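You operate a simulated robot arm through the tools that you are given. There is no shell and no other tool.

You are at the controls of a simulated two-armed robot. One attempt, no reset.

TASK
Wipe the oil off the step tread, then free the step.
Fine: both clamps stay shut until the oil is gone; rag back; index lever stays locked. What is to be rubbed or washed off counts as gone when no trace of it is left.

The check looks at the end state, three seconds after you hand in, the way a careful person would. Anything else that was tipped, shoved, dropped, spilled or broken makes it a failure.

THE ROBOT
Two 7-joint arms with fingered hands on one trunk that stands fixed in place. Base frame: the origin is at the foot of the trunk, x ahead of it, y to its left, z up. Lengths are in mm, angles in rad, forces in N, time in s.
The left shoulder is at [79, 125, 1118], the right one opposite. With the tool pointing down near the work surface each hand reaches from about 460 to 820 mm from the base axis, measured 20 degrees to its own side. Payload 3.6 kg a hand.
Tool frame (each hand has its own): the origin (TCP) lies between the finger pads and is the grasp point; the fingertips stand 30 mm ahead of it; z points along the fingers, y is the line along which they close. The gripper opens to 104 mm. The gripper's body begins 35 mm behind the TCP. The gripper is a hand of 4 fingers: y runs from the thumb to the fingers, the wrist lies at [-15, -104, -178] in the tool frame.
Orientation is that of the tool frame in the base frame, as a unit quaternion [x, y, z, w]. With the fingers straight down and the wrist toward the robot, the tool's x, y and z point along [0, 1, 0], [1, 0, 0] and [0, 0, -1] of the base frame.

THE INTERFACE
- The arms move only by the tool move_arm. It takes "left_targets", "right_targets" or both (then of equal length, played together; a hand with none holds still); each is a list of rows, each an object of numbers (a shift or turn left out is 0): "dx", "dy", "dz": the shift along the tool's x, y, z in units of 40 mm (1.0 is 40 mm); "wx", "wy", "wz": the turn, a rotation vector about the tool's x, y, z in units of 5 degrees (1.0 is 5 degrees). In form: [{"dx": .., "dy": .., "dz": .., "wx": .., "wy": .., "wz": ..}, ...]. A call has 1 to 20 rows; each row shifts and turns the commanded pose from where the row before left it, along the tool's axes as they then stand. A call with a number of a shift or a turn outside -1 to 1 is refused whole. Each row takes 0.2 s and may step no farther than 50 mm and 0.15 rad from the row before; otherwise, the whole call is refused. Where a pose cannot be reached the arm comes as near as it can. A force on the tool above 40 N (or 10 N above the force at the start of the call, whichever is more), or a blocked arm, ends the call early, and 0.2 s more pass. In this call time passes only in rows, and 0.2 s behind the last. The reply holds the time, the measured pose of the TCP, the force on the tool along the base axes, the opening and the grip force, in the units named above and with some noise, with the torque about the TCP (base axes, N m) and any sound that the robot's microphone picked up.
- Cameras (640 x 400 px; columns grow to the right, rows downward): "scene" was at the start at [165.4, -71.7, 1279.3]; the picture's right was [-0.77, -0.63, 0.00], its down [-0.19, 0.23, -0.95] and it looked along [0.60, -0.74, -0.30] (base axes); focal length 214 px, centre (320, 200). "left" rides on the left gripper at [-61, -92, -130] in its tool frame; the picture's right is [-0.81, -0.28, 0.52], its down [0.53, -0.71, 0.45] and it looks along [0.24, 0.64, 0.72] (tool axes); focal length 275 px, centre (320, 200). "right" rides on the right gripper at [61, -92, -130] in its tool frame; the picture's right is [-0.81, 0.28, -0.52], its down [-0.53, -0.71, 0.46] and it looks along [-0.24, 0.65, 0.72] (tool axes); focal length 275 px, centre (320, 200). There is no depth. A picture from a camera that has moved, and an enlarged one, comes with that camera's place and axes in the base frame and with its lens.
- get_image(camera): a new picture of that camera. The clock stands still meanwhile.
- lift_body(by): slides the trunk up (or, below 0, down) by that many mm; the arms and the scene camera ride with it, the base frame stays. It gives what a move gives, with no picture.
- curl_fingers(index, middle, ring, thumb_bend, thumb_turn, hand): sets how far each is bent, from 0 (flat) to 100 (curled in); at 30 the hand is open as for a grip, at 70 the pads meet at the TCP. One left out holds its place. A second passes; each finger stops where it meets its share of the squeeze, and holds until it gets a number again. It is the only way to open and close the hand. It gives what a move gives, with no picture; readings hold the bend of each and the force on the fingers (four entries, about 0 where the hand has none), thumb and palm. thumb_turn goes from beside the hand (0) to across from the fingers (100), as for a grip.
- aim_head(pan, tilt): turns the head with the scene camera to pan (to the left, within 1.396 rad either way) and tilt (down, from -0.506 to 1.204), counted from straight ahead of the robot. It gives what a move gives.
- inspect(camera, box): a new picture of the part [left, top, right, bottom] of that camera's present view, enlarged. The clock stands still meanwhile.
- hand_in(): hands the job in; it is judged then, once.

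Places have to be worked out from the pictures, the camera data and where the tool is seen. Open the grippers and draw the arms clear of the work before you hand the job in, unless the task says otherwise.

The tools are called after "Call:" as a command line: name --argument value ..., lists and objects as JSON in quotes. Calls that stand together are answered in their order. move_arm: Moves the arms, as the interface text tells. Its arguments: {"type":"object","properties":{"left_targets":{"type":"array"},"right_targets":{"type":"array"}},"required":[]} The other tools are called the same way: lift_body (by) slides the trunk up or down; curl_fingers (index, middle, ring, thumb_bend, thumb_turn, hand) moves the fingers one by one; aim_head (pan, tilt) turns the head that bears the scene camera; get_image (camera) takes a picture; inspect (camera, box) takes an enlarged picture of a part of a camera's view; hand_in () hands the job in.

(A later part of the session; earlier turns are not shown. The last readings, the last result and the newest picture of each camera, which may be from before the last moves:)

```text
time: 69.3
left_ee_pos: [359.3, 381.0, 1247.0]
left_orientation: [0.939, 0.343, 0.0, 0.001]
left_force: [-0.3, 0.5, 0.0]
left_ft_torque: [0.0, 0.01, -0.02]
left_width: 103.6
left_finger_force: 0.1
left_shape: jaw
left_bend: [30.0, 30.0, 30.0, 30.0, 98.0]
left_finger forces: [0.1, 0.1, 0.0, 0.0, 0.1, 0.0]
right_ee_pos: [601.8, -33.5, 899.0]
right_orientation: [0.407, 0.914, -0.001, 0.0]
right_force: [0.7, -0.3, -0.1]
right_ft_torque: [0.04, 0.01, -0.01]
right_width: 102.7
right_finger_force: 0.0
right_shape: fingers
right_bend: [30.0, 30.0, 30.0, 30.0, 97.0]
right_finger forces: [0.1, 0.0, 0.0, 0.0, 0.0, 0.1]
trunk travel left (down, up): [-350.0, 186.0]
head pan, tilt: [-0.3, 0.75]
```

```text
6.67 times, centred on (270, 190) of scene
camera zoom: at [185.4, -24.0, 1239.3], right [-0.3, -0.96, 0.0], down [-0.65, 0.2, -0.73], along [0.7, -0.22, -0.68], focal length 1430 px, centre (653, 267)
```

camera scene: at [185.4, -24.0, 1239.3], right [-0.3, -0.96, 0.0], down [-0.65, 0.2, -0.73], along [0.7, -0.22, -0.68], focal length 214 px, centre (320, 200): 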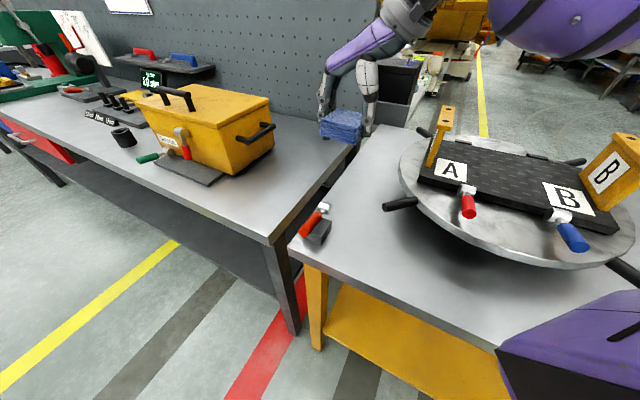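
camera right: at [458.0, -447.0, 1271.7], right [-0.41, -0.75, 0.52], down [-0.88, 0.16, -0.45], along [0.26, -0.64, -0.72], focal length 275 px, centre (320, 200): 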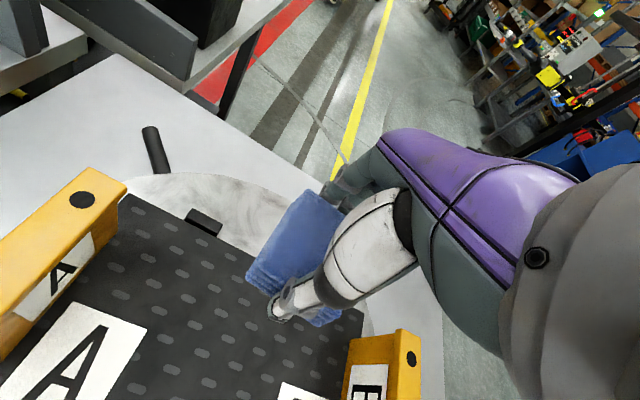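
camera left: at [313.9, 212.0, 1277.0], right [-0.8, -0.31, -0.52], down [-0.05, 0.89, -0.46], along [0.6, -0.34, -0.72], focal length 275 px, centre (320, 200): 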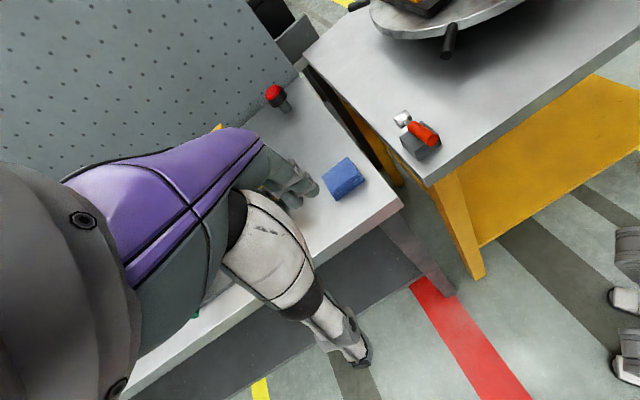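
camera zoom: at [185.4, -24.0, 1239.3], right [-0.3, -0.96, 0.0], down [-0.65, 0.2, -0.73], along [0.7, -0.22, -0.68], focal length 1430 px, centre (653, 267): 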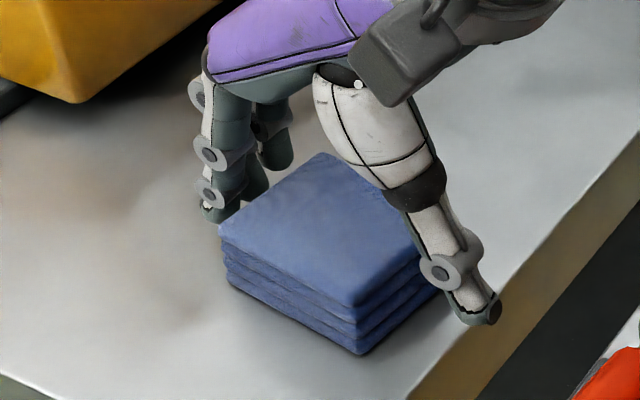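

The hand opened free of the rag, which lies square on the bench. I lift straight up and check that it stays put.

Call:
move_arm --right_targets '[{"dz": -0.4}, {"dz": -0.8}, {"dz": -1}, {"dz": -1}, {"dz": -1}]'

Call:
inspect --camera "scene" --box '[230, 170, 350, 245]'

Call:
get_image --camera "scene"

```text
time: 70.5
left_ee_pos: [359.9, 380.8, 1248.1]
left_orientation: [0.939, 0.343, -0.001, 0.0]
left_force: [0.0, 0.5, 0.5]
left_ft_torque: [0.02, -0.02, 0.02]
left_width: 103.8
left_finger_force: 0.2
left_shape: jaw
left_bend: [30.0, 30.0, 30.0, 30.0, 98.0]
left_finger forces: [0.0, 0.0, 0.0, 0.0, 0.1, 0.0]
right_ee_pos: [602.5, -42.5, 1056.6]
right_orientation: [0.406, 0.914, 0.001, 0.0]
right_force: [-0.1, 0.5, -0.7]
right_ft_torque: [-0.03, 0.02, 0.0]
right_width: 103.2
right_finger_force: 0.0
right_shape: fingers
right_bend: [30.0, 30.0, 30.0, 30.0, 97.0]
right_finger forces: [0.0, 0.0, 0.0, 0.0, 0.0, 0.0]
right hand out of reach, approached as far as the arm can: row 4, 5
trunk travel left (down, up): [-350.0, 186.0]
head pan, tilt: [-0.3, 0.75]
```

```text
5.33 times, centred on (290, 208) of scene
camera zoom: at [185.3, -23.8, 1239.3], right [-0.3, -0.96, 0.0], down [-0.65, 0.2, -0.73], along [0.7, -0.22, -0.68], focal length 1144 px, centre (480, 160)
```

zoom: 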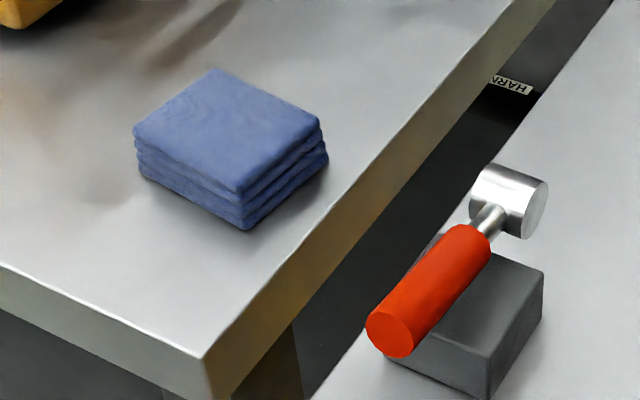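

```text
taken
camera scene: at [185.3, -23.8, 1239.3], right [-0.3, -0.96, 0.0], down [-0.65, 0.2, -0.73], along [0.7, -0.22, -0.68], focal length 214 px, centre (320, 200)
```

scene: 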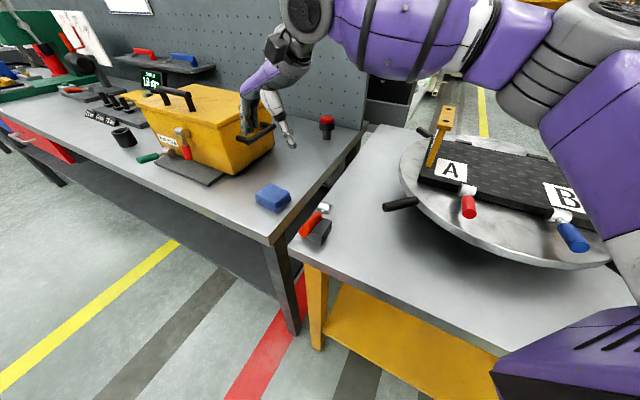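

The rag is home within ~6 mm and the index lever is untouched. I move the right hand back away from the bench and turn it to yaw −47° again.

Call:
move_arm --right_targets '[{"dx": -0.24, "dy": -0.72, "dz": -0.25}, {"dx": -0.24, "dy": -0.72, "dz": -0.25}, {"dx": -0.24, "dy": -0.72, "dz": -0.25}, {"dx": -0.24, "dy": -0.72, "dz": -0.25}]'

Call:
move_arm --right_targets '[{"wz": 0.99}, {"wz": 0.99}, {"wz": 0.99}, {"wz": 0.99}, {"wz": 0.99}, {"wz": 0.99}, {"wz": 0.99}, {"wz": 0.99}, {"wz": 0.99}, {"wz": 0.99}, {"wz": 0.99}, {"wz": 0.99}, {"wz": 0.99}, {"wz": 0.99}, {"wz": 0.99}, {"wz": 0.99}, {"wz": 0.99}, {"wz": 0.99}]'

Call:
aim_head --pan -0.8 --tilt 0.75

Call:
get_image --camera "scene"

```text
time: 71.5
left_ee_pos: [359.1, 380.4, 1248.1]
left_orientation: [0.939, 0.343, -0.001, 0.0]
left_force: [0.0, -0.7, -0.1]
left_ft_torque: [-0.01, 0.03, 0.01]
left_width: 103.7
left_finger_force: 0.0
left_shape: jaw
left_bend: [30.0, 30.0, 30.0, 30.0, 98.0]
left_finger forces: [0.1, 0.0, 0.0, 0.0, 0.0, 0.1]
right_ee_pos: [542.8, -147.7, 1097.0]
right_orientation: [0.407, 0.914, 0.0, 0.0]
right_force: [1.1, -0.6, -0.1]
right_ft_torque: [0.03, 0.01, 0.02]
right_width: 103.1
right_finger_force: 0.1
right_shape: fingers
right_bend: [30.0, 30.0, 30.0, 30.0, 97.0]
right_finger forces: [0.0, 0.0, 0.0, 0.0, 0.1, 0.0]
trunk travel left (down, up): [-350.0, 186.0]
head pan, tilt: [-0.3, 0.75]
```

```text
time: 75.3
left_ee_pos: [360.7, 380.5, 1247.5]
left_orientation: [0.939, 0.343, 0.0, 0.001]
left_force: [0.3, 0.6, 0.7]
left_ft_torque: [0.04, -0.01, 0.03]
left_width: 103.9
left_finger_force: 0.1
left_shape: jaw
left_bend: [30.0, 30.0, 30.0, 30.0, 98.0]
left_finger forces: [0.0, 0.0, 0.0, 0.1, 0.0, 0.0]
right_ee_pos: [542.5, -149.6, 1096.1]
right_orientation: [0.931, 0.365, 0.0, -0.001]
right_force: [0.2, 0.1, 0.5]
right_ft_torque: [0.02, 0.03, 0.03]
right_width: 102.9
right_finger_force: 0.1
right_shape: fingers
right_bend: [30.0, 30.0, 30.0, 30.0, 97.0]
right_finger forces: [0.1, 0.0, 0.1, 0.0, 0.0, 0.0]
trunk travel left (down, up): [-350.0, 186.0]
head pan, tilt: [-0.3, 0.75]
```

```text
time: 76.2
left_ee_pos: [359.7, 381.8, 1247.9]
left_orientation: [0.94, 0.342, -0.001, 0.001]
left_force: [0.1, -0.8, 0.6]
left_ft_torque: [0.03, 0.01, -0.03]
left_width: 103.9
left_finger_force: 0.0
left_shape: jaw
left_bend: [30.0, 30.0, 30.0, 30.0, 98.0]
left_finger forces: [0.0, 0.1, 0.1, 0.1, 0.0, 0.0]
right_ee_pos: [543.6, -150.7, 1095.4]
right_orientation: [0.931, 0.365, 0.0, 0.0]
right_force: [0.4, 0.8, 0.5]
right_ft_torque: [0.0, -0.02, -0.02]
right_width: 103.1
right_finger_force: 0.0
right_shape: fingers
right_bend: [30.0, 30.0, 30.0, 30.0, 97.0]
right_finger forces: [0.1, 0.0, 0.0, 0.1, 0.0, 0.0]
trunk travel left (down, up): [-350.0, 186.0]
head pan, tilt: [-0.799, 0.75]
```

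```text
taken
camera scene: at [164.1, -58.8, 1239.3], right [-0.72, -0.7, 0.0], down [-0.48, 0.49, -0.73], along [0.51, -0.52, -0.68], focal length 214 px, centre (320, 200)
```

scene: 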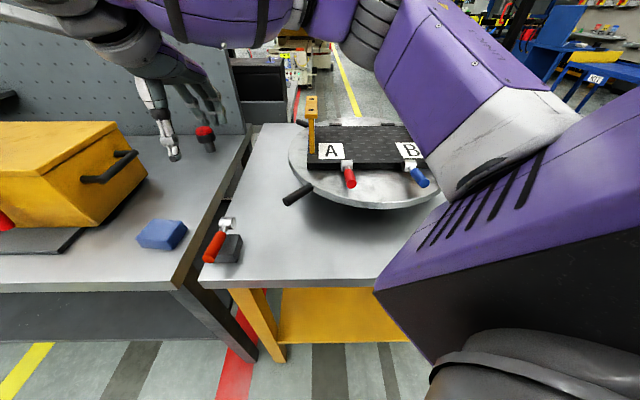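

Now I raise the trunk so the right arm can work on the clamps close in front of it with a tilted hand.

Call:
lift_body --by 170

Call:
get_image --camera "scene"

Call:
inspect --camera "scene" --box '[300, 160, 460, 260]'

```text
time: 78.2
left_ee_pos: [359.3, 380.9, 1417.5]
left_orientation: [0.939, 0.344, -0.002, 0.0]
left_force: [0.5, -0.1, -0.5]
left_ft_torque: [0.01, 0.02, -0.01]
left_width: 103.9
left_finger_force: 0.0
left_shape: jaw
left_bend: [30.0, 30.0, 30.0, 30.0, 98.0]
left_finger forces: [0.0, 0.0, 0.0, 0.0, 0.0, 0.0]
right_ee_pos: [459.0, -150.8, 1441.4]
right_orientation: [0.916, 0.36, 0.166, 0.066]
right_force: [0.7, -0.6, -0.3]
right_ft_torque: [0.01, -0.01, 0.0]
right_width: 102.8
right_finger_force: 0.2
right_shape: fingers
right_bend: [30.0, 30.0, 30.0, 30.0, 97.0]
right_finger forces: [0.0, 0.1, 0.0, 0.0, 0.1, 0.0]
trunk travel left (down, up): [-520.0, 16.0]
head pan, tilt: [-0.799, 0.75]
```

```text
taken
camera scene: at [78.3, -58.9, 1425.9], right [-0.72, -0.7, 0.0], down [-0.48, 0.49, -0.73], along [0.51, -0.52, -0.68], focal length 214 px, centre (320, 200)
```

scene: 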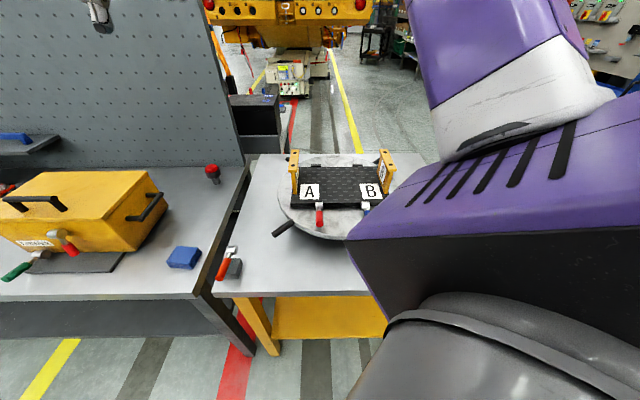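

```text
4.00 times, centred on (380, 210) of scene
camera zoom: at [78.3, -58.9, 1425.9], right [-0.72, -0.7, 0.0], down [-0.48, 0.49, -0.73], along [0.51, -0.52, -0.68], focal length 858 px, centre (80, 160)
```

zoom: 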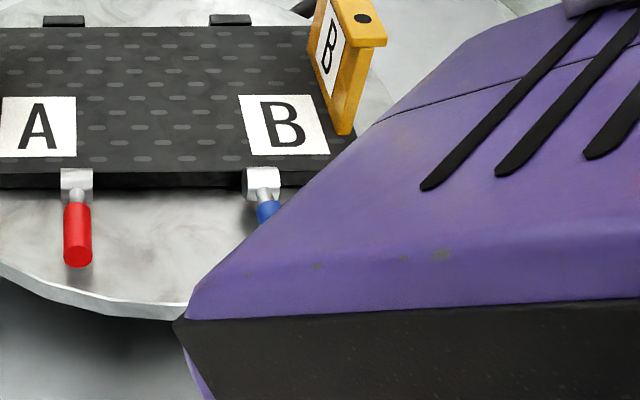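

The trunk leaned back while rising and the right hand ended tilted, at [459,-151,1441]. I straighten its sideways tilt and bring it down in front of the clamps.

Call:
move_arm --right_targets '[{"wy": -0.766}, {"wy": -0.766}, {"wy": -0.766}, {"wy": -0.766}, {"dx": -0.67, "dy": -0.045, "dz": 0.692}, {"dx": -0.67, "dy": -0.045, "dz": 0.692}, {"dx": -0.67, "dy": -0.045, "dz": 0.692}, {"dx": -0.67, "dy": -0.045, "dz": 0.692}, {"dx": -0.67, "dy": -0.045, "dz": 0.692}, {"dx": -0.67, "dy": -0.045, "dz": 0.692}, {"dx": -0.67, "dy": -0.045, "dz": 0.692}]'

Call:
get_image --camera "right"

Call:
get_image --camera "scene"

```text
time: 80.5
left_ee_pos: [359.1, 379.6, 1417.2]
left_orientation: [0.939, 0.343, 0.0, 0.0]
left_force: [0.4, 0.6, -0.1]
left_ft_torque: [0.02, 0.03, 0.0]
left_width: 103.7
left_finger_force: 0.1
left_shape: jaw
left_bend: [30.0, 30.0, 30.0, 30.0, 98.0]
left_finger forces: [0.0, 0.0, 0.0, 0.1, 0.0, 0.0]
right_ee_pos: [341.7, -344.8, 1241.7]
right_orientation: [0.93, 0.348, 0.043, 0.112]
right_force: [0.8, 0.4, 0.1]
right_ft_torque: [0.03, 0.01, 0.01]
right_width: 102.9
right_finger_force: 0.0
right_shape: fingers
right_bend: [30.0, 30.0, 30.0, 30.0, 97.0]
right_finger forces: [0.0, 0.1, 0.0, 0.0, 0.0, 0.1]
right hand out of reach, approached as far as the arm can: row 1, 2, 3, 4, 11
trunk travel left (down, up): [-520.0, 16.0]
head pan, tilt: [-0.799, 0.75]
```

```text
taken
camera right: at [308.9, -215.1, 1346.4], right [-0.52, -0.64, 0.57], down [-0.78, 0.09, -0.61], along [0.34, -0.76, -0.55], focal length 275 px, centre (320, 200)
```

right: 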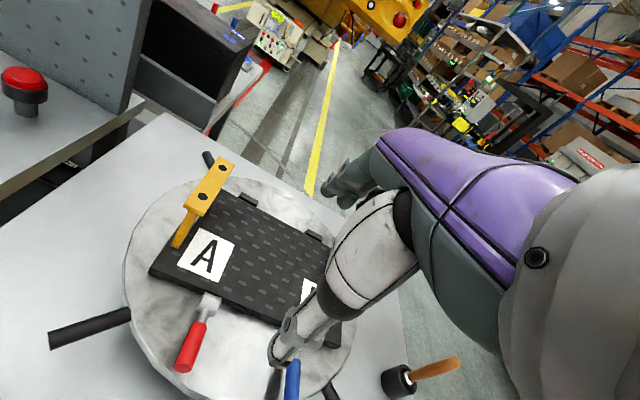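

```text
taken
camera scene: at [78.1, -59.9, 1426.0], right [-0.72, -0.7, 0.0], down [-0.48, 0.49, -0.73], along [0.51, -0.52, -0.68], focal length 214 px, centre (320, 200)
```

scene: 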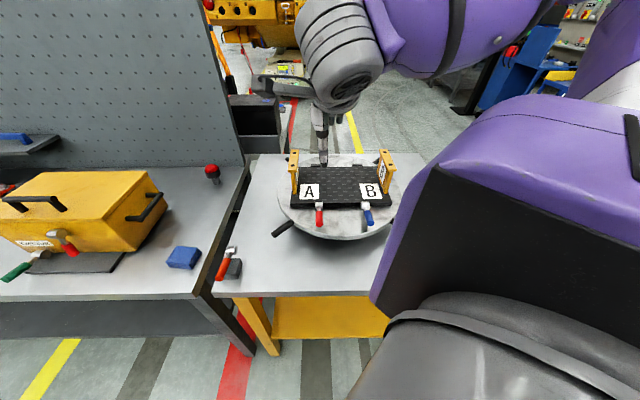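

The tool axes are now as intended (x along the step edge, tilted ~14°). I lower to z≈1090 and tilt further forward by 25° to prepare to scoop a handle with the thumb.

Call:
move_arm --right_targets '[{"dx": 0.06, "dy": -0.31, "dz": 0.9}, {"dx": 0.06, "dy": -0.31, "dz": 0.9}, {"dx": 0.06, "dy": -0.31, "dz": 0.9}, {"dx": 0.06, "dy": -0.31, "dz": 0.9}, {"wx": -1}, {"wx": -1}, {"wx": -1}, {"wx": -1}, {"wx": -1}]'

Call:
get_image --camera "right"

Call:
get_image --camera "scene"

```text
time: 82.5
left_ee_pos: [359.2, 380.6, 1417.3]
left_orientation: [0.94, 0.342, -0.001, 0.0]
left_force: [0.3, 0.6, -0.3]
left_ft_torque: [-0.01, -0.01, 0.04]
left_width: 103.7
left_finger_force: 0.1
left_shape: jaw
left_bend: [30.0, 30.0, 30.0, 30.0, 98.0]
left_finger forces: [0.0, 0.1, 0.0, 0.0, 0.0, 0.1]
right_ee_pos: [365.6, -332.0, 1092.5]
right_orientation: [0.883, 0.33, 0.118, 0.312]
right_force: [0.4, -0.3, 0.4]
right_ft_torque: [0.02, -0.03, -0.02]
right_width: 102.9
right_finger_force: 0.1
right_shape: fingers
right_bend: [30.0, 30.0, 30.0, 30.0, 97.0]
right_finger forces: [0.0, 0.0, 0.1, 0.0, 0.1, 0.0]
right hand out of reach, approached as far as the arm can: row 1, 2, 6
trunk travel left (down, up): [-520.0, 16.0]
head pan, tilt: [-0.799, 0.75]
```

```text
taken
camera right: at [310.4, -177.1, 1135.7], right [-0.69, -0.45, 0.57], down [-0.57, -0.15, -0.81], along [0.45, -0.88, -0.16], focal length 275 px, centre (320, 200)
```

right: 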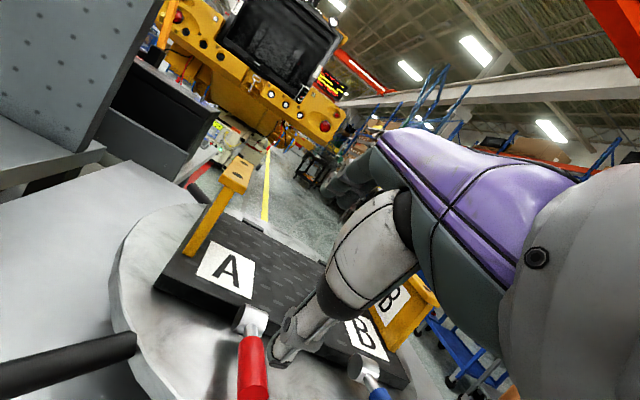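

```text
taken
camera scene: at [78.0, -59.1, 1426.0], right [-0.72, -0.7, 0.0], down [-0.48, 0.49, -0.73], along [0.51, -0.52, -0.68], focal length 214 px, centre (320, 200)
```

scene: 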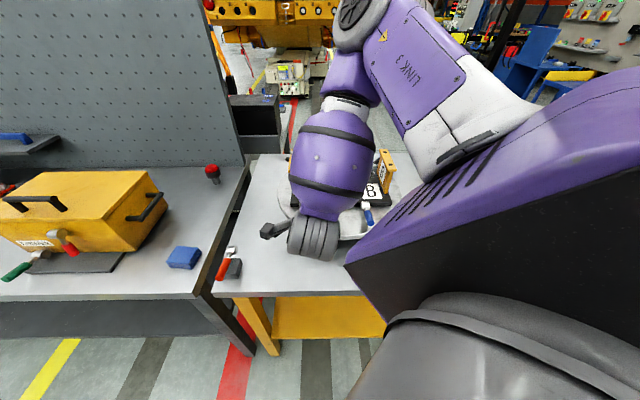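

The right camera now looks at the clamps from low in front. I enlarge it to measure the handle height above the disc.

Call:
inspect --camera "right" --box '[140, 230, 420, 400]'

```text
2.29 times, centred on (280, 315) of right
camera zoom: at [310.4, -177.1, 1135.7], right [-0.69, -0.45, 0.57], down [-0.57, -0.15, -0.81], along [0.45, -0.88, -0.16], focal length 629 px, centre (411, -63)
```

zoom: 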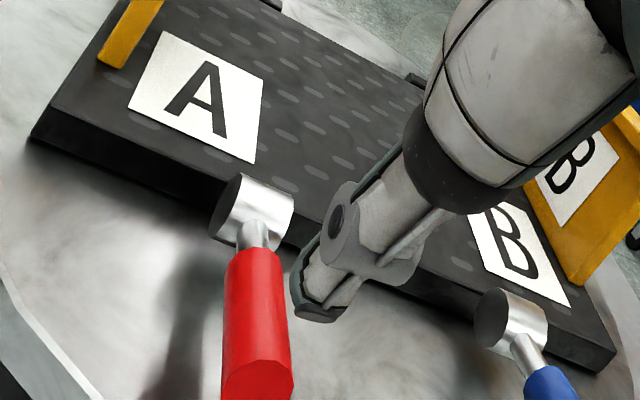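

Measured: handle axis z≈973 (Ø≈20), disc top z≈944, so ~20 mm gap below the handle. I straighten the fingers out of the way, bend the thumb to act as a hook, and turn the yaw 5° to align with the lever.

Call:
curl_fingers --hand "right" --index 0 --middle 0 --ring 0 --thumb_bend 70

Call:
move_arm --right_targets '[{"wy": 0.63, "wz": -0.777}]'

Call:
get_image --camera "right"

Call:
get_image --camera "scene"

```text
time: 83.5
left_ee_pos: [359.0, 380.7, 1416.2]
left_orientation: [0.94, 0.342, -0.001, 0.0]
left_force: [-0.8, 0.1, 0.2]
left_ft_torque: [0.0, -0.04, 0.01]
left_width: 103.9
left_finger_force: 0.1
left_shape: jaw
left_bend: [30.0, 30.0, 30.0, 30.0, 98.0]
left_finger forces: [0.0, 0.0, 0.0, 0.1, 0.0, 0.0]
right_ee_pos: [364.0, -332.0, 1092.8]
right_orientation: [0.883, 0.33, 0.119, 0.312]
right_force: [0.1, 0.3, -0.3]
right_ft_torque: [0.02, 0.01, 0.02]
right_width: 94.1
right_finger_force: 0.0
right_shape: fingers
right_bend: [0.0, 0.0, 0.0, 70.0, 97.0]
right_finger forces: [0.0, 0.0, 0.1, 0.0, 0.0, 0.1]
trunk travel left (down, up): [-520.0, 16.0]
head pan, tilt: [-0.799, 0.75]
```

```text
time: 84.0
left_ee_pos: [358.6, 381.3, 1417.5]
left_orientation: [0.939, 0.344, -0.001, 0.0]
left_force: [0.1, 0.0, -0.7]
left_ft_torque: [0.0, -0.02, -0.01]
left_width: 103.6
left_finger_force: 0.0
left_shape: jaw
left_bend: [30.0, 30.0, 30.0, 30.0, 98.0]
left_finger forces: [0.0, 0.0, 0.0, 0.0, 0.0, 0.0]
right_ee_pos: [368.5, -331.8, 1091.0]
right_orientation: [0.867, 0.369, 0.133, 0.306]
right_force: [-0.4, 0.4, -0.8]
right_ft_torque: [0.05, 0.0, 0.02]
right_width: 94.1
right_finger_force: 0.1
right_shape: fingers
right_bend: [0.0, 0.0, 0.0, 70.0, 97.0]
right_finger forces: [0.0, 0.0, 0.0, 0.0, 0.1, 0.1]
right hand out of reach, approached as far as the arm can: row 1
trunk travel left (down, up): [-520.0, 16.0]
head pan, tilt: [-0.799, 0.75]
```

```text
taken
camera right: at [300.2, -183.0, 1133.6], right [-0.64, -0.51, 0.57], down [-0.56, -0.2, -0.8], along [0.52, -0.84, -0.16], focal length 275 px, centre (320, 200)
```

right: 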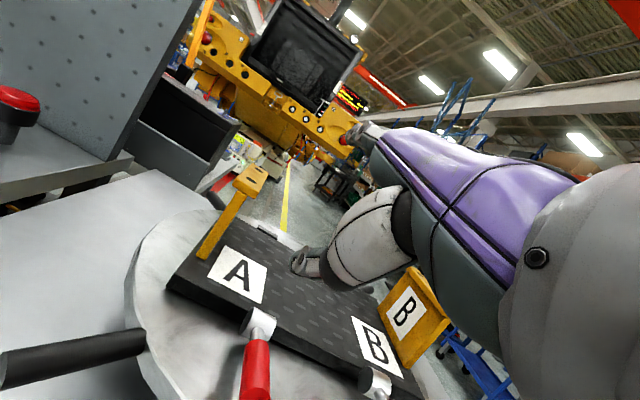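

```text
taken
camera scene: at [77.4, -59.2, 1426.1], right [-0.72, -0.7, 0.0], down [-0.48, 0.49, -0.73], along [0.51, -0.52, -0.68], focal length 214 px, centre (320, 200)
```

scene: 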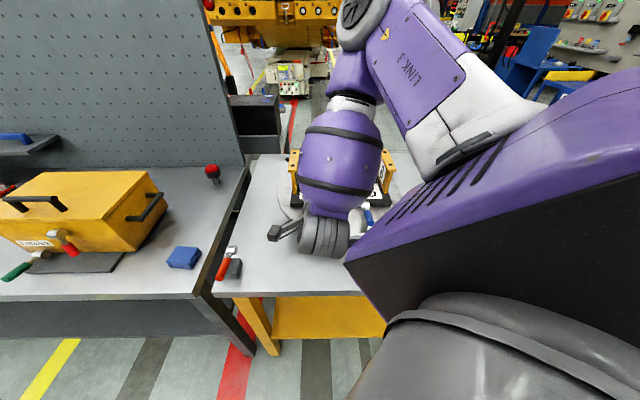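

The thumb is hooked now. I enlarge to see the tip's exact place and pointing relative to the handle.

Call:
inspect --camera "right" --box '[200, 180, 440, 400]'

```text
1.82 times, centred on (320, 290) of right
camera zoom: at [300.2, -183.0, 1133.6], right [-0.64, -0.51, 0.57], down [-0.56, -0.2, -0.8], along [0.52, -0.84, -0.16], focal length 500 px, centre (320, 36)
```

zoom: 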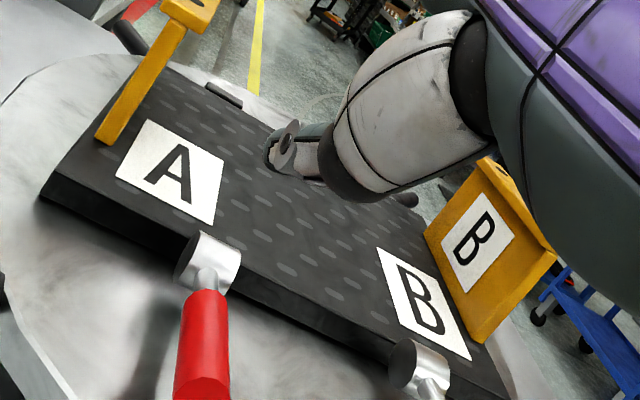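

Thumb tip sits about [384,-338,1063] by my estimate. I move it back and down to just outside the red handle's end, at tip height z≈985.

Call:
move_arm --right_targets '[{"dx": -0.213, "dy": -0.72, "dz": 0.252}, {"dx": -0.213, "dy": -0.72, "dz": 0.252}, {"dx": -0.213, "dy": -0.72, "dz": 0.252}]'

Call:
get_image --camera "right"

```text
time: 84.8
left_ee_pos: [359.2, 380.3, 1416.8]
left_orientation: [0.94, 0.342, -0.001, 0.001]
left_force: [-0.2, 0.1, -0.6]
left_ft_torque: [-0.01, -0.01, 0.01]
left_width: 103.9
left_finger_force: 0.0
left_shape: jaw
left_bend: [30.0, 30.0, 30.0, 30.0, 98.0]
left_finger forces: [0.1, 0.1, 0.0, 0.1, 0.0, 0.0]
right_ee_pos: [344.3, -340.1, 1017.9]
right_orientation: [0.868, 0.369, 0.133, 0.304]
right_force: [0.2, -0.3, 0.7]
right_ft_torque: [-0.01, -0.02, -0.01]
right_width: 91.0
right_finger_force: 1.0
right_shape: fingers
right_bend: [0.0, 0.0, 0.0, 71.0, 98.0]
right_finger forces: [0.1, 0.0, 0.0, 0.1, 1.6, 0.0]
right hand out of reach, approached as far as the arm can: row 2, 3
trunk travel left (down, up): [-520.0, 16.0]
head pan, tilt: [-0.799, 0.75]
```

```text
taken
camera right: at [277.2, -189.8, 1061.5], right [-0.64, -0.51, 0.57], down [-0.56, -0.19, -0.8], along [0.52, -0.84, -0.16], focal length 275 px, centre (320, 200)
```

right: 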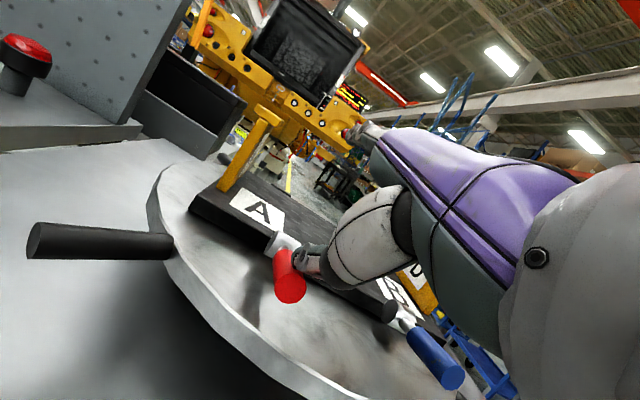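

The thumb touched the handle's side lightly and the arm can't come further back at this yaw. I raise up 80 mm and swing the yaw toward 0°, so the wrist has room and the thumb can cross under the handle diagonally.

Call:
move_arm --right_targets '[{"dy": 0.63, "dz": -0.775}, {"dy": 0.63, "dz": -0.775}, {"wy": 0.755, "wz": -0.93}, {"wy": 0.755, "wz": -0.93}, {"wy": 0.755, "wz": -0.93}, {"wy": 0.755, "wz": -0.93}, {"wy": 0.755, "wz": -0.93}, {"wy": 0.755, "wz": -0.93}, {"wy": 0.755, "wz": -0.93}]'

Call:
get_image --camera "right"

Call:
get_image --camera "scene"

```text
time: 86.8
left_ee_pos: [358.6, 380.8, 1417.7]
left_orientation: [0.939, 0.343, -0.001, 0.001]
left_force: [1.4, 0.7, -0.8]
left_ft_torque: [-0.01, 0.02, 0.01]
left_width: 103.8
left_finger_force: 0.0
left_shape: jaw
left_bend: [30.0, 30.0, 30.0, 30.0, 98.0]
left_finger forces: [0.0, 0.1, 0.1, 0.0, 0.1, 0.0]
right_ee_pos: [368.4, -342.0, 1080.2]
right_orientation: [0.851, 0.405, 0.142, 0.302]
right_force: [-0.4, 0.5, 0.6]
right_ft_torque: [0.02, -0.05, 0.02]
right_width: 93.7
right_finger_force: 0.1
right_shape: fingers
right_bend: [0.0, 0.0, 0.0, 70.0, 98.0]
right_finger forces: [0.0, 0.0, 0.1, 0.1, 0.0, 0.0]
right hand out of reach, approached as far as the arm can: row 2, 3, 4, 5, 6, 7, 8, 9
trunk travel left (down, up): [-520.0, 16.0]
head pan, tilt: [-0.799, 0.75]
```

```text
taken
camera right: at [287.1, -198.8, 1123.0], right [-0.6, -0.56, 0.58], down [-0.55, -0.25, -0.8], along [0.59, -0.79, -0.16], focal length 275 px, centre (320, 200)
```

right: 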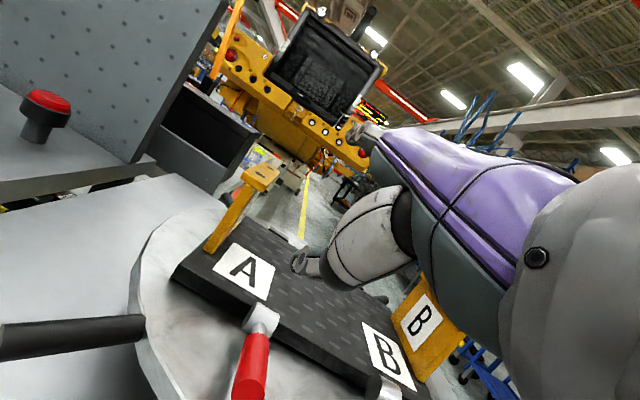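

```text
taken
camera scene: at [77.6, -58.9, 1426.1], right [-0.72, -0.7, 0.0], down [-0.48, 0.49, -0.73], along [0.51, -0.52, -0.68], focal length 214 px, centre (320, 200)
```

scene: 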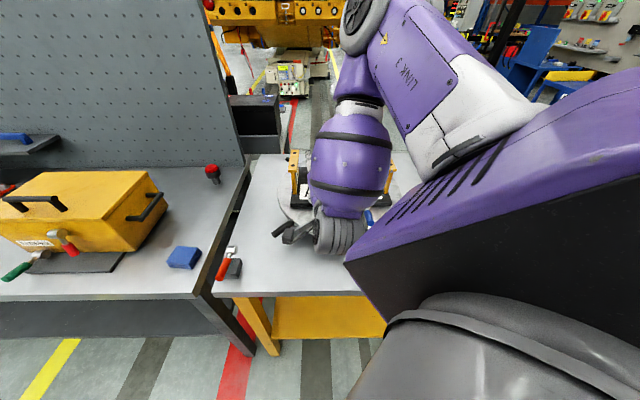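

Yaw toward 0° is blocked by a joint limit (stuck near −39°). I test the other direction, toward −90°, from here.

Call:
move_arm --right_targets '[{"wy": -0.755, "wz": 0.93}, {"wy": -0.755, "wz": 0.93}, {"wy": -0.755, "wz": 0.93}, {"wy": -0.755, "wz": 0.93}, {"wy": -0.755, "wz": 0.93}, {"wy": -0.755, "wz": 0.93}, {"wy": -0.755, "wz": 0.93}, {"wy": -0.755, "wz": 0.93}]'

Call:
get_image --camera "right"

Call:
get_image --camera "scene"

```text
time: 88.5
left_ee_pos: [358.7, 380.6, 1417.5]
left_orientation: [0.939, 0.344, -0.002, 0.001]
left_force: [0.0, 0.5, -1.3]
left_ft_torque: [0.02, 0.0, -0.01]
left_width: 103.6
left_finger_force: 0.0
left_shape: jaw
left_bend: [30.0, 30.0, 30.0, 30.0, 98.0]
left_finger forces: [0.0, 0.1, 0.0, 0.0, 0.0, 0.1]
right_ee_pos: [371.7, -367.4, 1082.1]
right_orientation: [0.943, 0.026, 0.008, 0.332]
right_force: [0.3, 0.6, -0.4]
right_ft_torque: [0.01, -0.01, 0.0]
right_width: 93.6
right_finger_force: 0.0
right_shape: fingers
right_bend: [0.0, 0.0, 0.0, 70.0, 98.0]
right_finger forces: [0.0, 0.1, 0.1, 0.0, 0.0, 0.1]
right hand out of reach, approached as far as the arm can: row 6, 7, 8
trunk travel left (down, up): [-520.0, 16.0]
head pan, tilt: [-0.799, 0.75]
```

```text
taken
camera right: at [423.3, -211.9, 1124.8], right [-0.81, 0.07, 0.58], down [-0.55, 0.24, -0.8], along [-0.19, -0.97, -0.16], focal length 275 px, centre (320, 200)
```

right: 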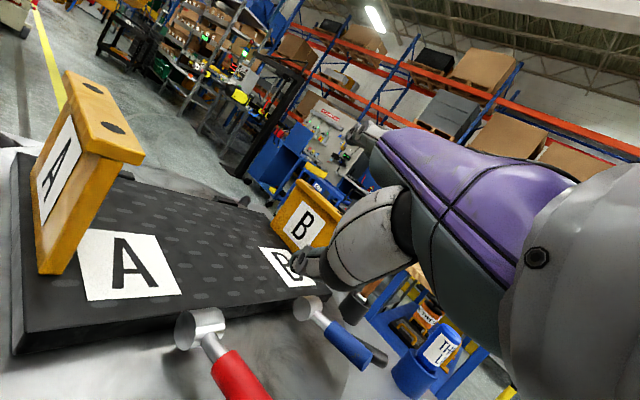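

```text
taken
camera scene: at [77.8, -59.0, 1426.1], right [-0.72, -0.7, 0.0], down [-0.48, 0.49, -0.73], along [0.51, -0.52, -0.68], focal length 214 px, centre (320, 200)
```

scene: 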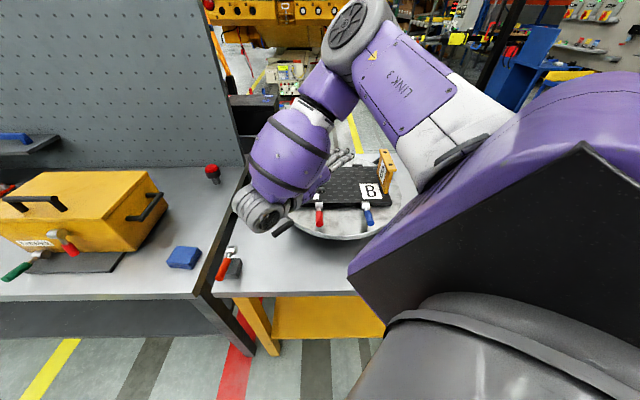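

Turning to yaw −87° works, and it lets the thumb reach under the handles from the left side. I try the pre-position to the left of the red handle, thumb tip near [364,-325,985].

Call:
move_arm --right_targets '[{"dx": -0.096, "dy": -0.744, "dz": 0.14}, {"dx": -0.096, "dy": -0.744, "dz": 0.14}, {"dx": -0.096, "dy": -0.744, "dz": 0.14}]'

Call:
get_image --camera "right"

Call:
inspect --camera "scene" --box '[240, 140, 420, 260]'

```text
time: 89.3
left_ee_pos: [357.2, 381.1, 1416.7]
left_orientation: [0.94, 0.342, -0.001, 0.001]
left_force: [0.2, 0.5, 0.9]
left_ft_torque: [0.0, 0.0, -0.03]
left_width: 103.9
left_finger_force: 0.0
left_shape: jaw
left_bend: [30.0, 30.0, 30.0, 30.0, 98.0]
left_finger forces: [0.0, 0.0, 0.0, 0.0, 0.0, 0.0]
right_ee_pos: [353.2, -369.3, 1031.8]
right_orientation: [0.943, 0.027, 0.009, 0.331]
right_force: [0.2, -0.4, -0.9]
right_ft_torque: [0.01, 0.02, 0.0]
right_width: 93.8
right_finger_force: 0.0
right_shape: fingers
right_bend: [0.0, 0.0, 0.0, 70.0, 98.0]
right_finger forces: [0.0, 0.1, 0.1, 0.0, 0.0, 0.0]
right hand out of reach, approached as far as the arm can: row 1, 2, 3
trunk travel left (down, up): [-520.0, 16.0]
head pan, tilt: [-0.799, 0.75]
```

```text
taken
camera right: at [407.4, -212.7, 1076.2], right [-0.81, 0.07, 0.58], down [-0.55, 0.24, -0.8], along [-0.19, -0.97, -0.16], focal length 275 px, centre (320, 200)
```

right: 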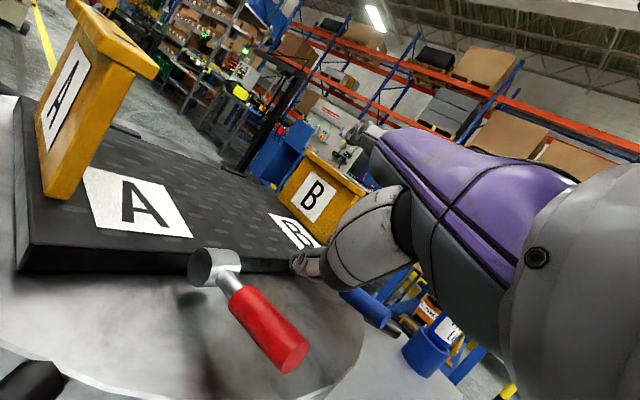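

```text
3.33 times, centred on (330, 200) of scene
camera zoom: at [77.3, -58.8, 1426.2], right [-0.72, -0.7, 0.0], down [-0.48, 0.49, -0.73], along [0.51, -0.52, -0.68], focal length 715 px, centre (287, 200)
```

zoom: 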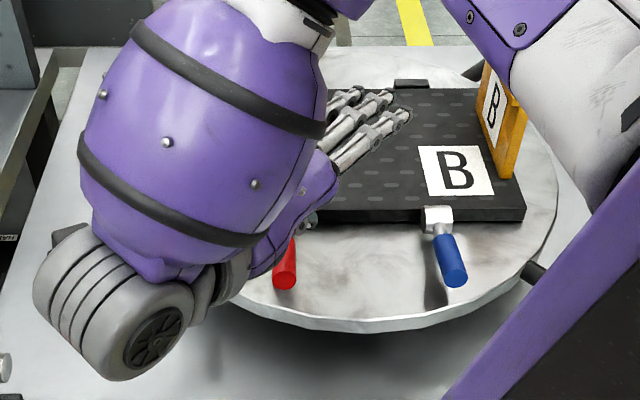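

At this tilt the wrist can't come further left, but yaw in the negative direction is generous. I'll instead pinch the handle from above with fingers pointing down: raise, set the tool vertical, and turn to yaw ≈ −112°.

Call:
move_arm --right_targets '[{"dy": 0.55, "dz": -0.68}, {"dy": 0.55, "dz": -0.68}, {"wx": 1}, {"wx": 1}, {"wx": 1}, {"wx": 1}, {"wx": 1}, {"wx": 1}, {"wx": 1}, {"wx": 0.7}]'

Call:
move_arm --right_targets '[{"wz": 1}, {"wz": 1}, {"wz": 1}, {"wz": 1}, {"wz": 1}]'

Call:
curl_fingers --hand "right" --index 30 --middle 30 --ring 30 --thumb_bend 30

Call:
get_image --camera "right"

Call:
get_image --camera "scene"

```text
time: 91.5
left_ee_pos: [358.7, 381.4, 1415.3]
left_orientation: [0.939, 0.343, -0.001, 0.001]
left_force: [-0.6, 0.2, -0.2]
left_ft_torque: [-0.04, 0.01, 0.0]
left_width: 103.5
left_finger_force: 0.0
left_shape: jaw
left_bend: [30.0, 30.0, 30.0, 30.0, 98.0]
left_finger forces: [0.0, 0.0, 0.1, 0.1, 0.1, 0.1]
right_ee_pos: [354.9, -368.4, 1102.2]
right_orientation: [1.0, 0.027, -0.001, 0.005]
right_force: [0.3, 0.1, -0.2]
right_ft_torque: [0.01, 0.0, 0.0]
right_width: 93.6
right_finger_force: 0.1
right_shape: fingers
right_bend: [0.0, 0.0, 0.0, 70.0, 98.0]
right_finger forces: [0.1, 0.0, 0.1, 0.0, 0.1, 0.0]
trunk travel left (down, up): [-520.0, 16.0]
head pan, tilt: [-0.799, 0.75]
```

```text
time: 92.8
left_ee_pos: [358.3, 381.0, 1417.1]
left_orientation: [0.94, 0.342, -0.001, 0.0]
left_force: [-0.2, -0.5, -0.3]
left_ft_torque: [0.03, 0.01, 0.0]
left_width: 103.8
left_finger_force: 0.0
left_shape: jaw
left_bend: [30.0, 30.0, 30.0, 30.0, 98.0]
left_finger forces: [0.1, 0.1, 0.1, 0.0, 0.0, 0.1]
right_ee_pos: [355.0, -368.6, 1102.6]
right_orientation: [0.981, -0.192, 0.0, 0.005]
right_force: [-0.1, 0.2, -0.1]
right_ft_torque: [0.03, -0.03, -0.02]
right_width: 93.7
right_finger_force: 0.1
right_shape: fingers
right_bend: [0.0, 0.0, 0.0, 70.0, 98.0]
right_finger forces: [0.0, 0.1, 0.0, 0.0, 0.1, 0.0]
trunk travel left (down, up): [-520.0, 16.0]
head pan, tilt: [-0.799, 0.75]
```

```text
time: 93.8
left_ee_pos: [359.3, 379.9, 1416.8]
left_orientation: [0.94, 0.342, -0.002, 0.0]
left_force: [-0.1, 0.2, 0.3]
left_ft_torque: [-0.02, -0.01, 0.0]
left_width: 103.8
left_finger_force: 0.0
left_shape: jaw
left_bend: [30.0, 30.0, 30.0, 30.0, 98.0]
left_finger forces: [0.0, 0.0, 0.0, 0.0, 0.0, 0.0]
right_ee_pos: [354.9, -368.3, 1102.8]
right_orientation: [0.982, -0.191, 0.0, 0.006]
right_force: [-0.3, 0.3, 0.0]
right_ft_torque: [0.03, 0.0, 0.02]
right_width: 103.0
right_finger_force: 0.0
right_shape: fingers
right_bend: [30.0, 30.0, 30.0, 30.0, 98.0]
right_finger forces: [0.0, 0.0, 0.1, 0.0, 0.1, 0.0]
trunk travel left (down, up): [-520.0, 16.0]
head pan, tilt: [-0.799, 0.75]
```

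```text
taken
camera right: at [446.2, -305.6, 1231.6], right [-0.85, 0.05, 0.52], down [-0.23, 0.86, -0.46], along [-0.47, -0.51, -0.72], focal length 275 px, centre (320, 200)
```

right: 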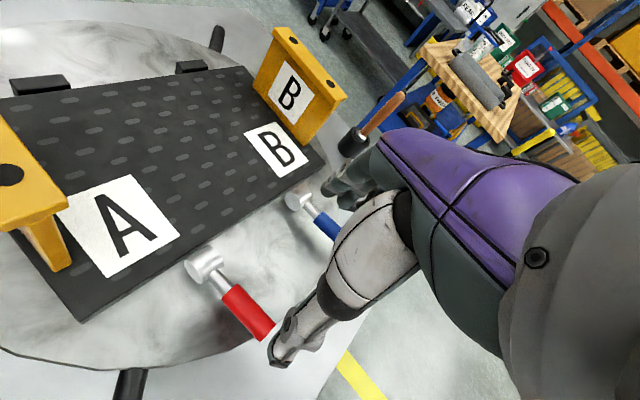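

```text
taken
camera scene: at [77.6, -58.9, 1426.1], right [-0.72, -0.7, 0.0], down [-0.48, 0.49, -0.73], along [0.51, -0.52, -0.68], focal length 214 px, centre (320, 200)
```

scene: 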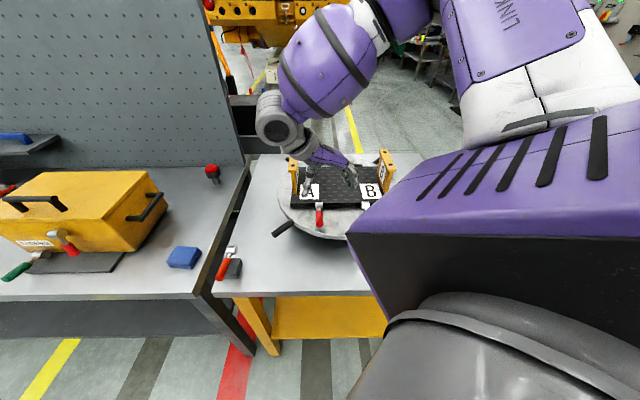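

Yaw −112° is reached without trouble; the tool is vertical and open. I turn a further 20° so the fingers straddle the handle squarely and move over it.

Call:
move_arm --right_targets '[{"wz": 1}, {"wz": 1}, {"wz": 1}, {"wz": 1}]'

Call:
get_image --camera "right"

```text
time: 94.8
left_ee_pos: [359.3, 381.0, 1416.7]
left_orientation: [0.939, 0.343, -0.001, 0.001]
left_force: [-0.2, -0.1, -0.8]
left_ft_torque: [0.0, 0.0, -0.02]
left_width: 103.7
left_finger_force: 0.1
left_shape: jaw
left_bend: [30.0, 30.0, 30.0, 30.0, 98.0]
left_finger forces: [0.1, 0.1, 0.0, 0.0, 0.0, 0.1]
right_ee_pos: [354.9, -368.0, 1103.7]
right_orientation: [0.934, -0.358, 0.001, 0.005]
right_force: [0.3, 0.4, 0.2]
right_ft_torque: [0.01, 0.0, -0.02]
right_width: 102.8
right_finger_force: 0.1
right_shape: fingers
right_bend: [30.0, 30.0, 30.0, 30.0, 98.0]
right_finger forces: [0.0, 0.0, 0.0, 0.1, 0.0, 0.1]
trunk travel left (down, up): [-520.0, 16.0]
head pan, tilt: [-0.799, 0.75]
```

```text
taken
camera right: at [462.4, -340.7, 1231.6], right [-0.79, 0.34, 0.52], down [0.08, 0.88, -0.46], along [-0.61, -0.32, -0.72], focal length 275 px, centre (320, 200)
```

right: 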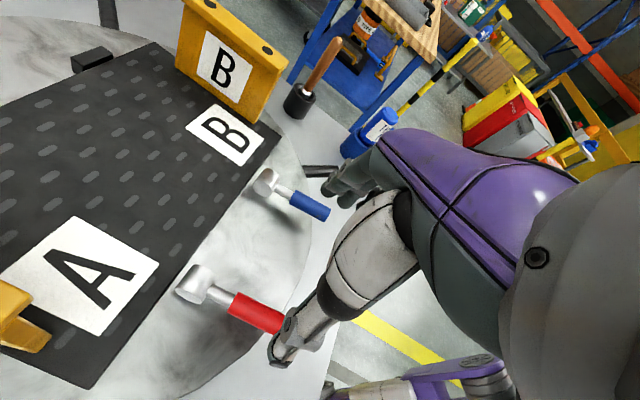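

Yaw −132° reached, with both levers in clear view. I centre over the red handle's grip (≈[365,-354]) and descend partway to z≈1015.

Call:
move_arm --right_targets '[{"dx": -0.04, "dy": -0.44}, {"dz": 0.8}, {"dz": 0.8}, {"dz": 0.6}]'

Call:
get_image --camera "right"

Call:
inspect --camera "right" --box '[180, 180, 420, 400]'

Call:
inspect --camera "scene" --box '[240, 140, 420, 260]'

```text
time: 95.8
left_ee_pos: [358.1, 381.0, 1417.5]
left_orientation: [0.939, 0.343, -0.001, 0.0]
left_force: [0.0, 0.2, -1.1]
left_ft_torque: [0.03, 0.01, 0.02]
left_width: 103.5
left_finger_force: 0.0
left_shape: jaw
left_bend: [30.0, 30.0, 30.0, 30.0, 98.0]
left_finger forces: [0.0, 0.0, 0.0, 0.0, 0.0, 0.1]
right_ee_pos: [367.5, -355.5, 1014.1]
right_orientation: [0.934, -0.358, 0.001, 0.004]
right_force: [1.1, -0.7, -1.0]
right_ft_torque: [0.03, -0.02, 0.01]
right_width: 102.9
right_finger_force: 0.0
right_shape: fingers
right_bend: [30.0, 30.0, 30.0, 30.0, 98.0]
right_finger forces: [0.1, 0.0, 0.0, 0.0, 0.1, 0.0]
trunk travel left (down, up): [-520.0, 16.0]
head pan, tilt: [-0.799, 0.75]
```

```text
taken
camera right: at [473.7, -327.9, 1142.7], right [-0.79, 0.34, 0.52], down [0.08, 0.88, -0.46], along [-0.61, -0.32, -0.72], focal length 275 px, centre (320, 200)
```

right: 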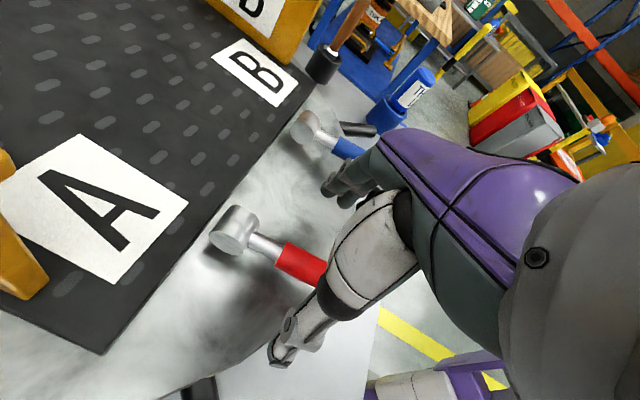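

```text
1.82 times, centred on (300, 290) of right
camera zoom: at [473.7, -327.9, 1142.7], right [-0.79, 0.34, 0.52], down [0.08, 0.88, -0.46], along [-0.61, -0.32, -0.72], focal length 500 px, centre (356, 36)
```

zoom: 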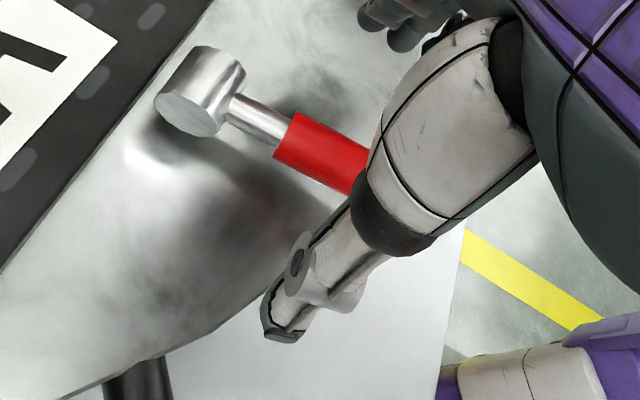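

```text
3.33 times, centred on (330, 200) of scene
camera zoom: at [77.9, -59.1, 1426.1], right [-0.72, -0.7, 0.0], down [-0.48, 0.49, -0.73], along [0.51, -0.52, -0.68], focal length 715 px, centre (287, 200)
```

zoom: 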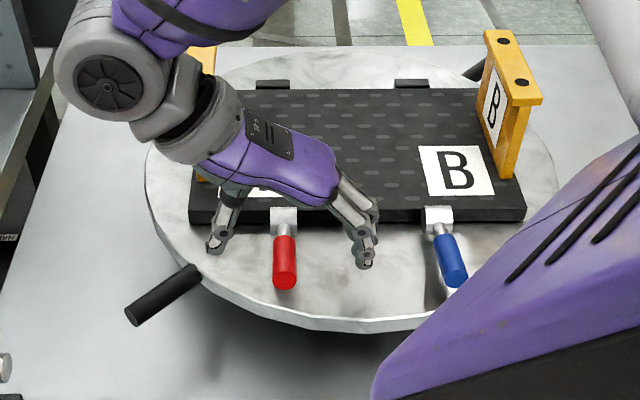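

The scene view shows thumb and fingers straddling the red handle. I descend the remaining ~33 mm so the pads sit at handle height, fingertips just above the disc.

Call:
move_arm --right_targets '[{"dz": 0.3}, {"dz": 0.3}, {"dz": 0.2}]'

Call:
inspect --camera "scene" --box '[260, 150, 380, 230]'

Call:
inspect --camera "right" --box '[180, 180, 420, 400]'

```text
time: 96.5
left_ee_pos: [358.7, 381.2, 1417.3]
left_orientation: [0.939, 0.343, -0.001, 0.0]
left_force: [-0.6, -0.3, -0.5]
left_ft_torque: [0.04, -0.01, 0.02]
left_width: 103.8
left_finger_force: 0.0
left_shape: jaw
left_bend: [30.0, 30.0, 30.0, 30.0, 98.0]
left_finger forces: [0.1, 0.1, 0.2, 0.1, 0.0, 0.1]
right_ee_pos: [366.3, -355.1, 983.3]
right_orientation: [0.934, -0.358, 0.001, 0.004]
right_force: [-0.2, 0.5, 0.2]
right_ft_torque: [-0.01, -0.02, -0.01]
right_width: 102.9
right_finger_force: 0.0
right_shape: fingers
right_bend: [30.0, 30.0, 30.0, 30.0, 98.0]
right_finger forces: [0.1, 0.0, 0.1, 0.1, 0.0, 0.0]
trunk travel left (down, up): [-520.0, 16.0]
head pan, tilt: [-0.799, 0.75]
```

```text
5.00 times, centred on (320, 190) of scene
camera zoom: at [77.7, -58.9, 1426.1], right [-0.72, -0.7, 0.0], down [-0.48, 0.49, -0.73], along [0.51, -0.52, -0.68], focal length 1072 px, centre (320, 250)
```

zoom: 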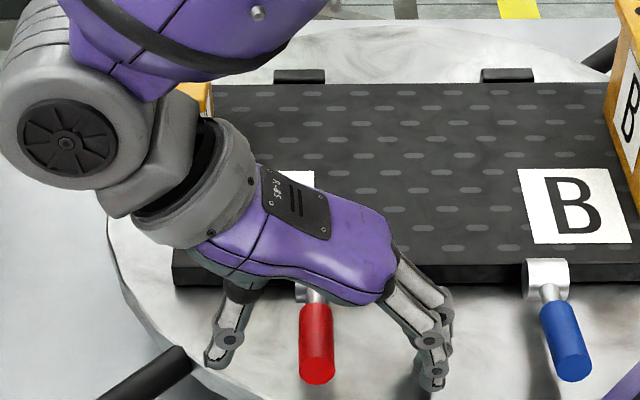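

```text
1.82 times, centred on (300, 290) of right
camera zoom: at [472.9, -327.7, 1112.1], right [-0.79, 0.34, 0.52], down [0.08, 0.88, -0.46], along [-0.61, -0.32, -0.72], focal length 500 px, centre (356, 36)
```

zoom: 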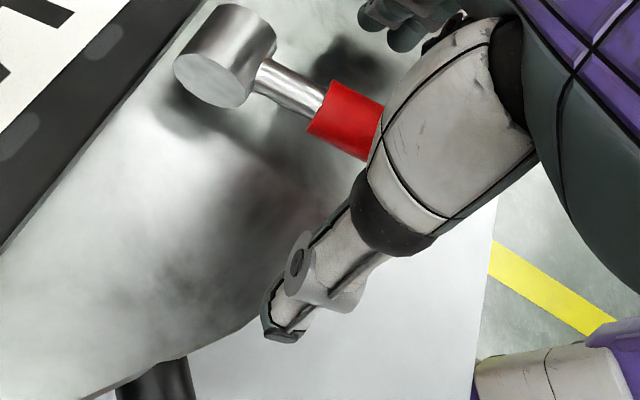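

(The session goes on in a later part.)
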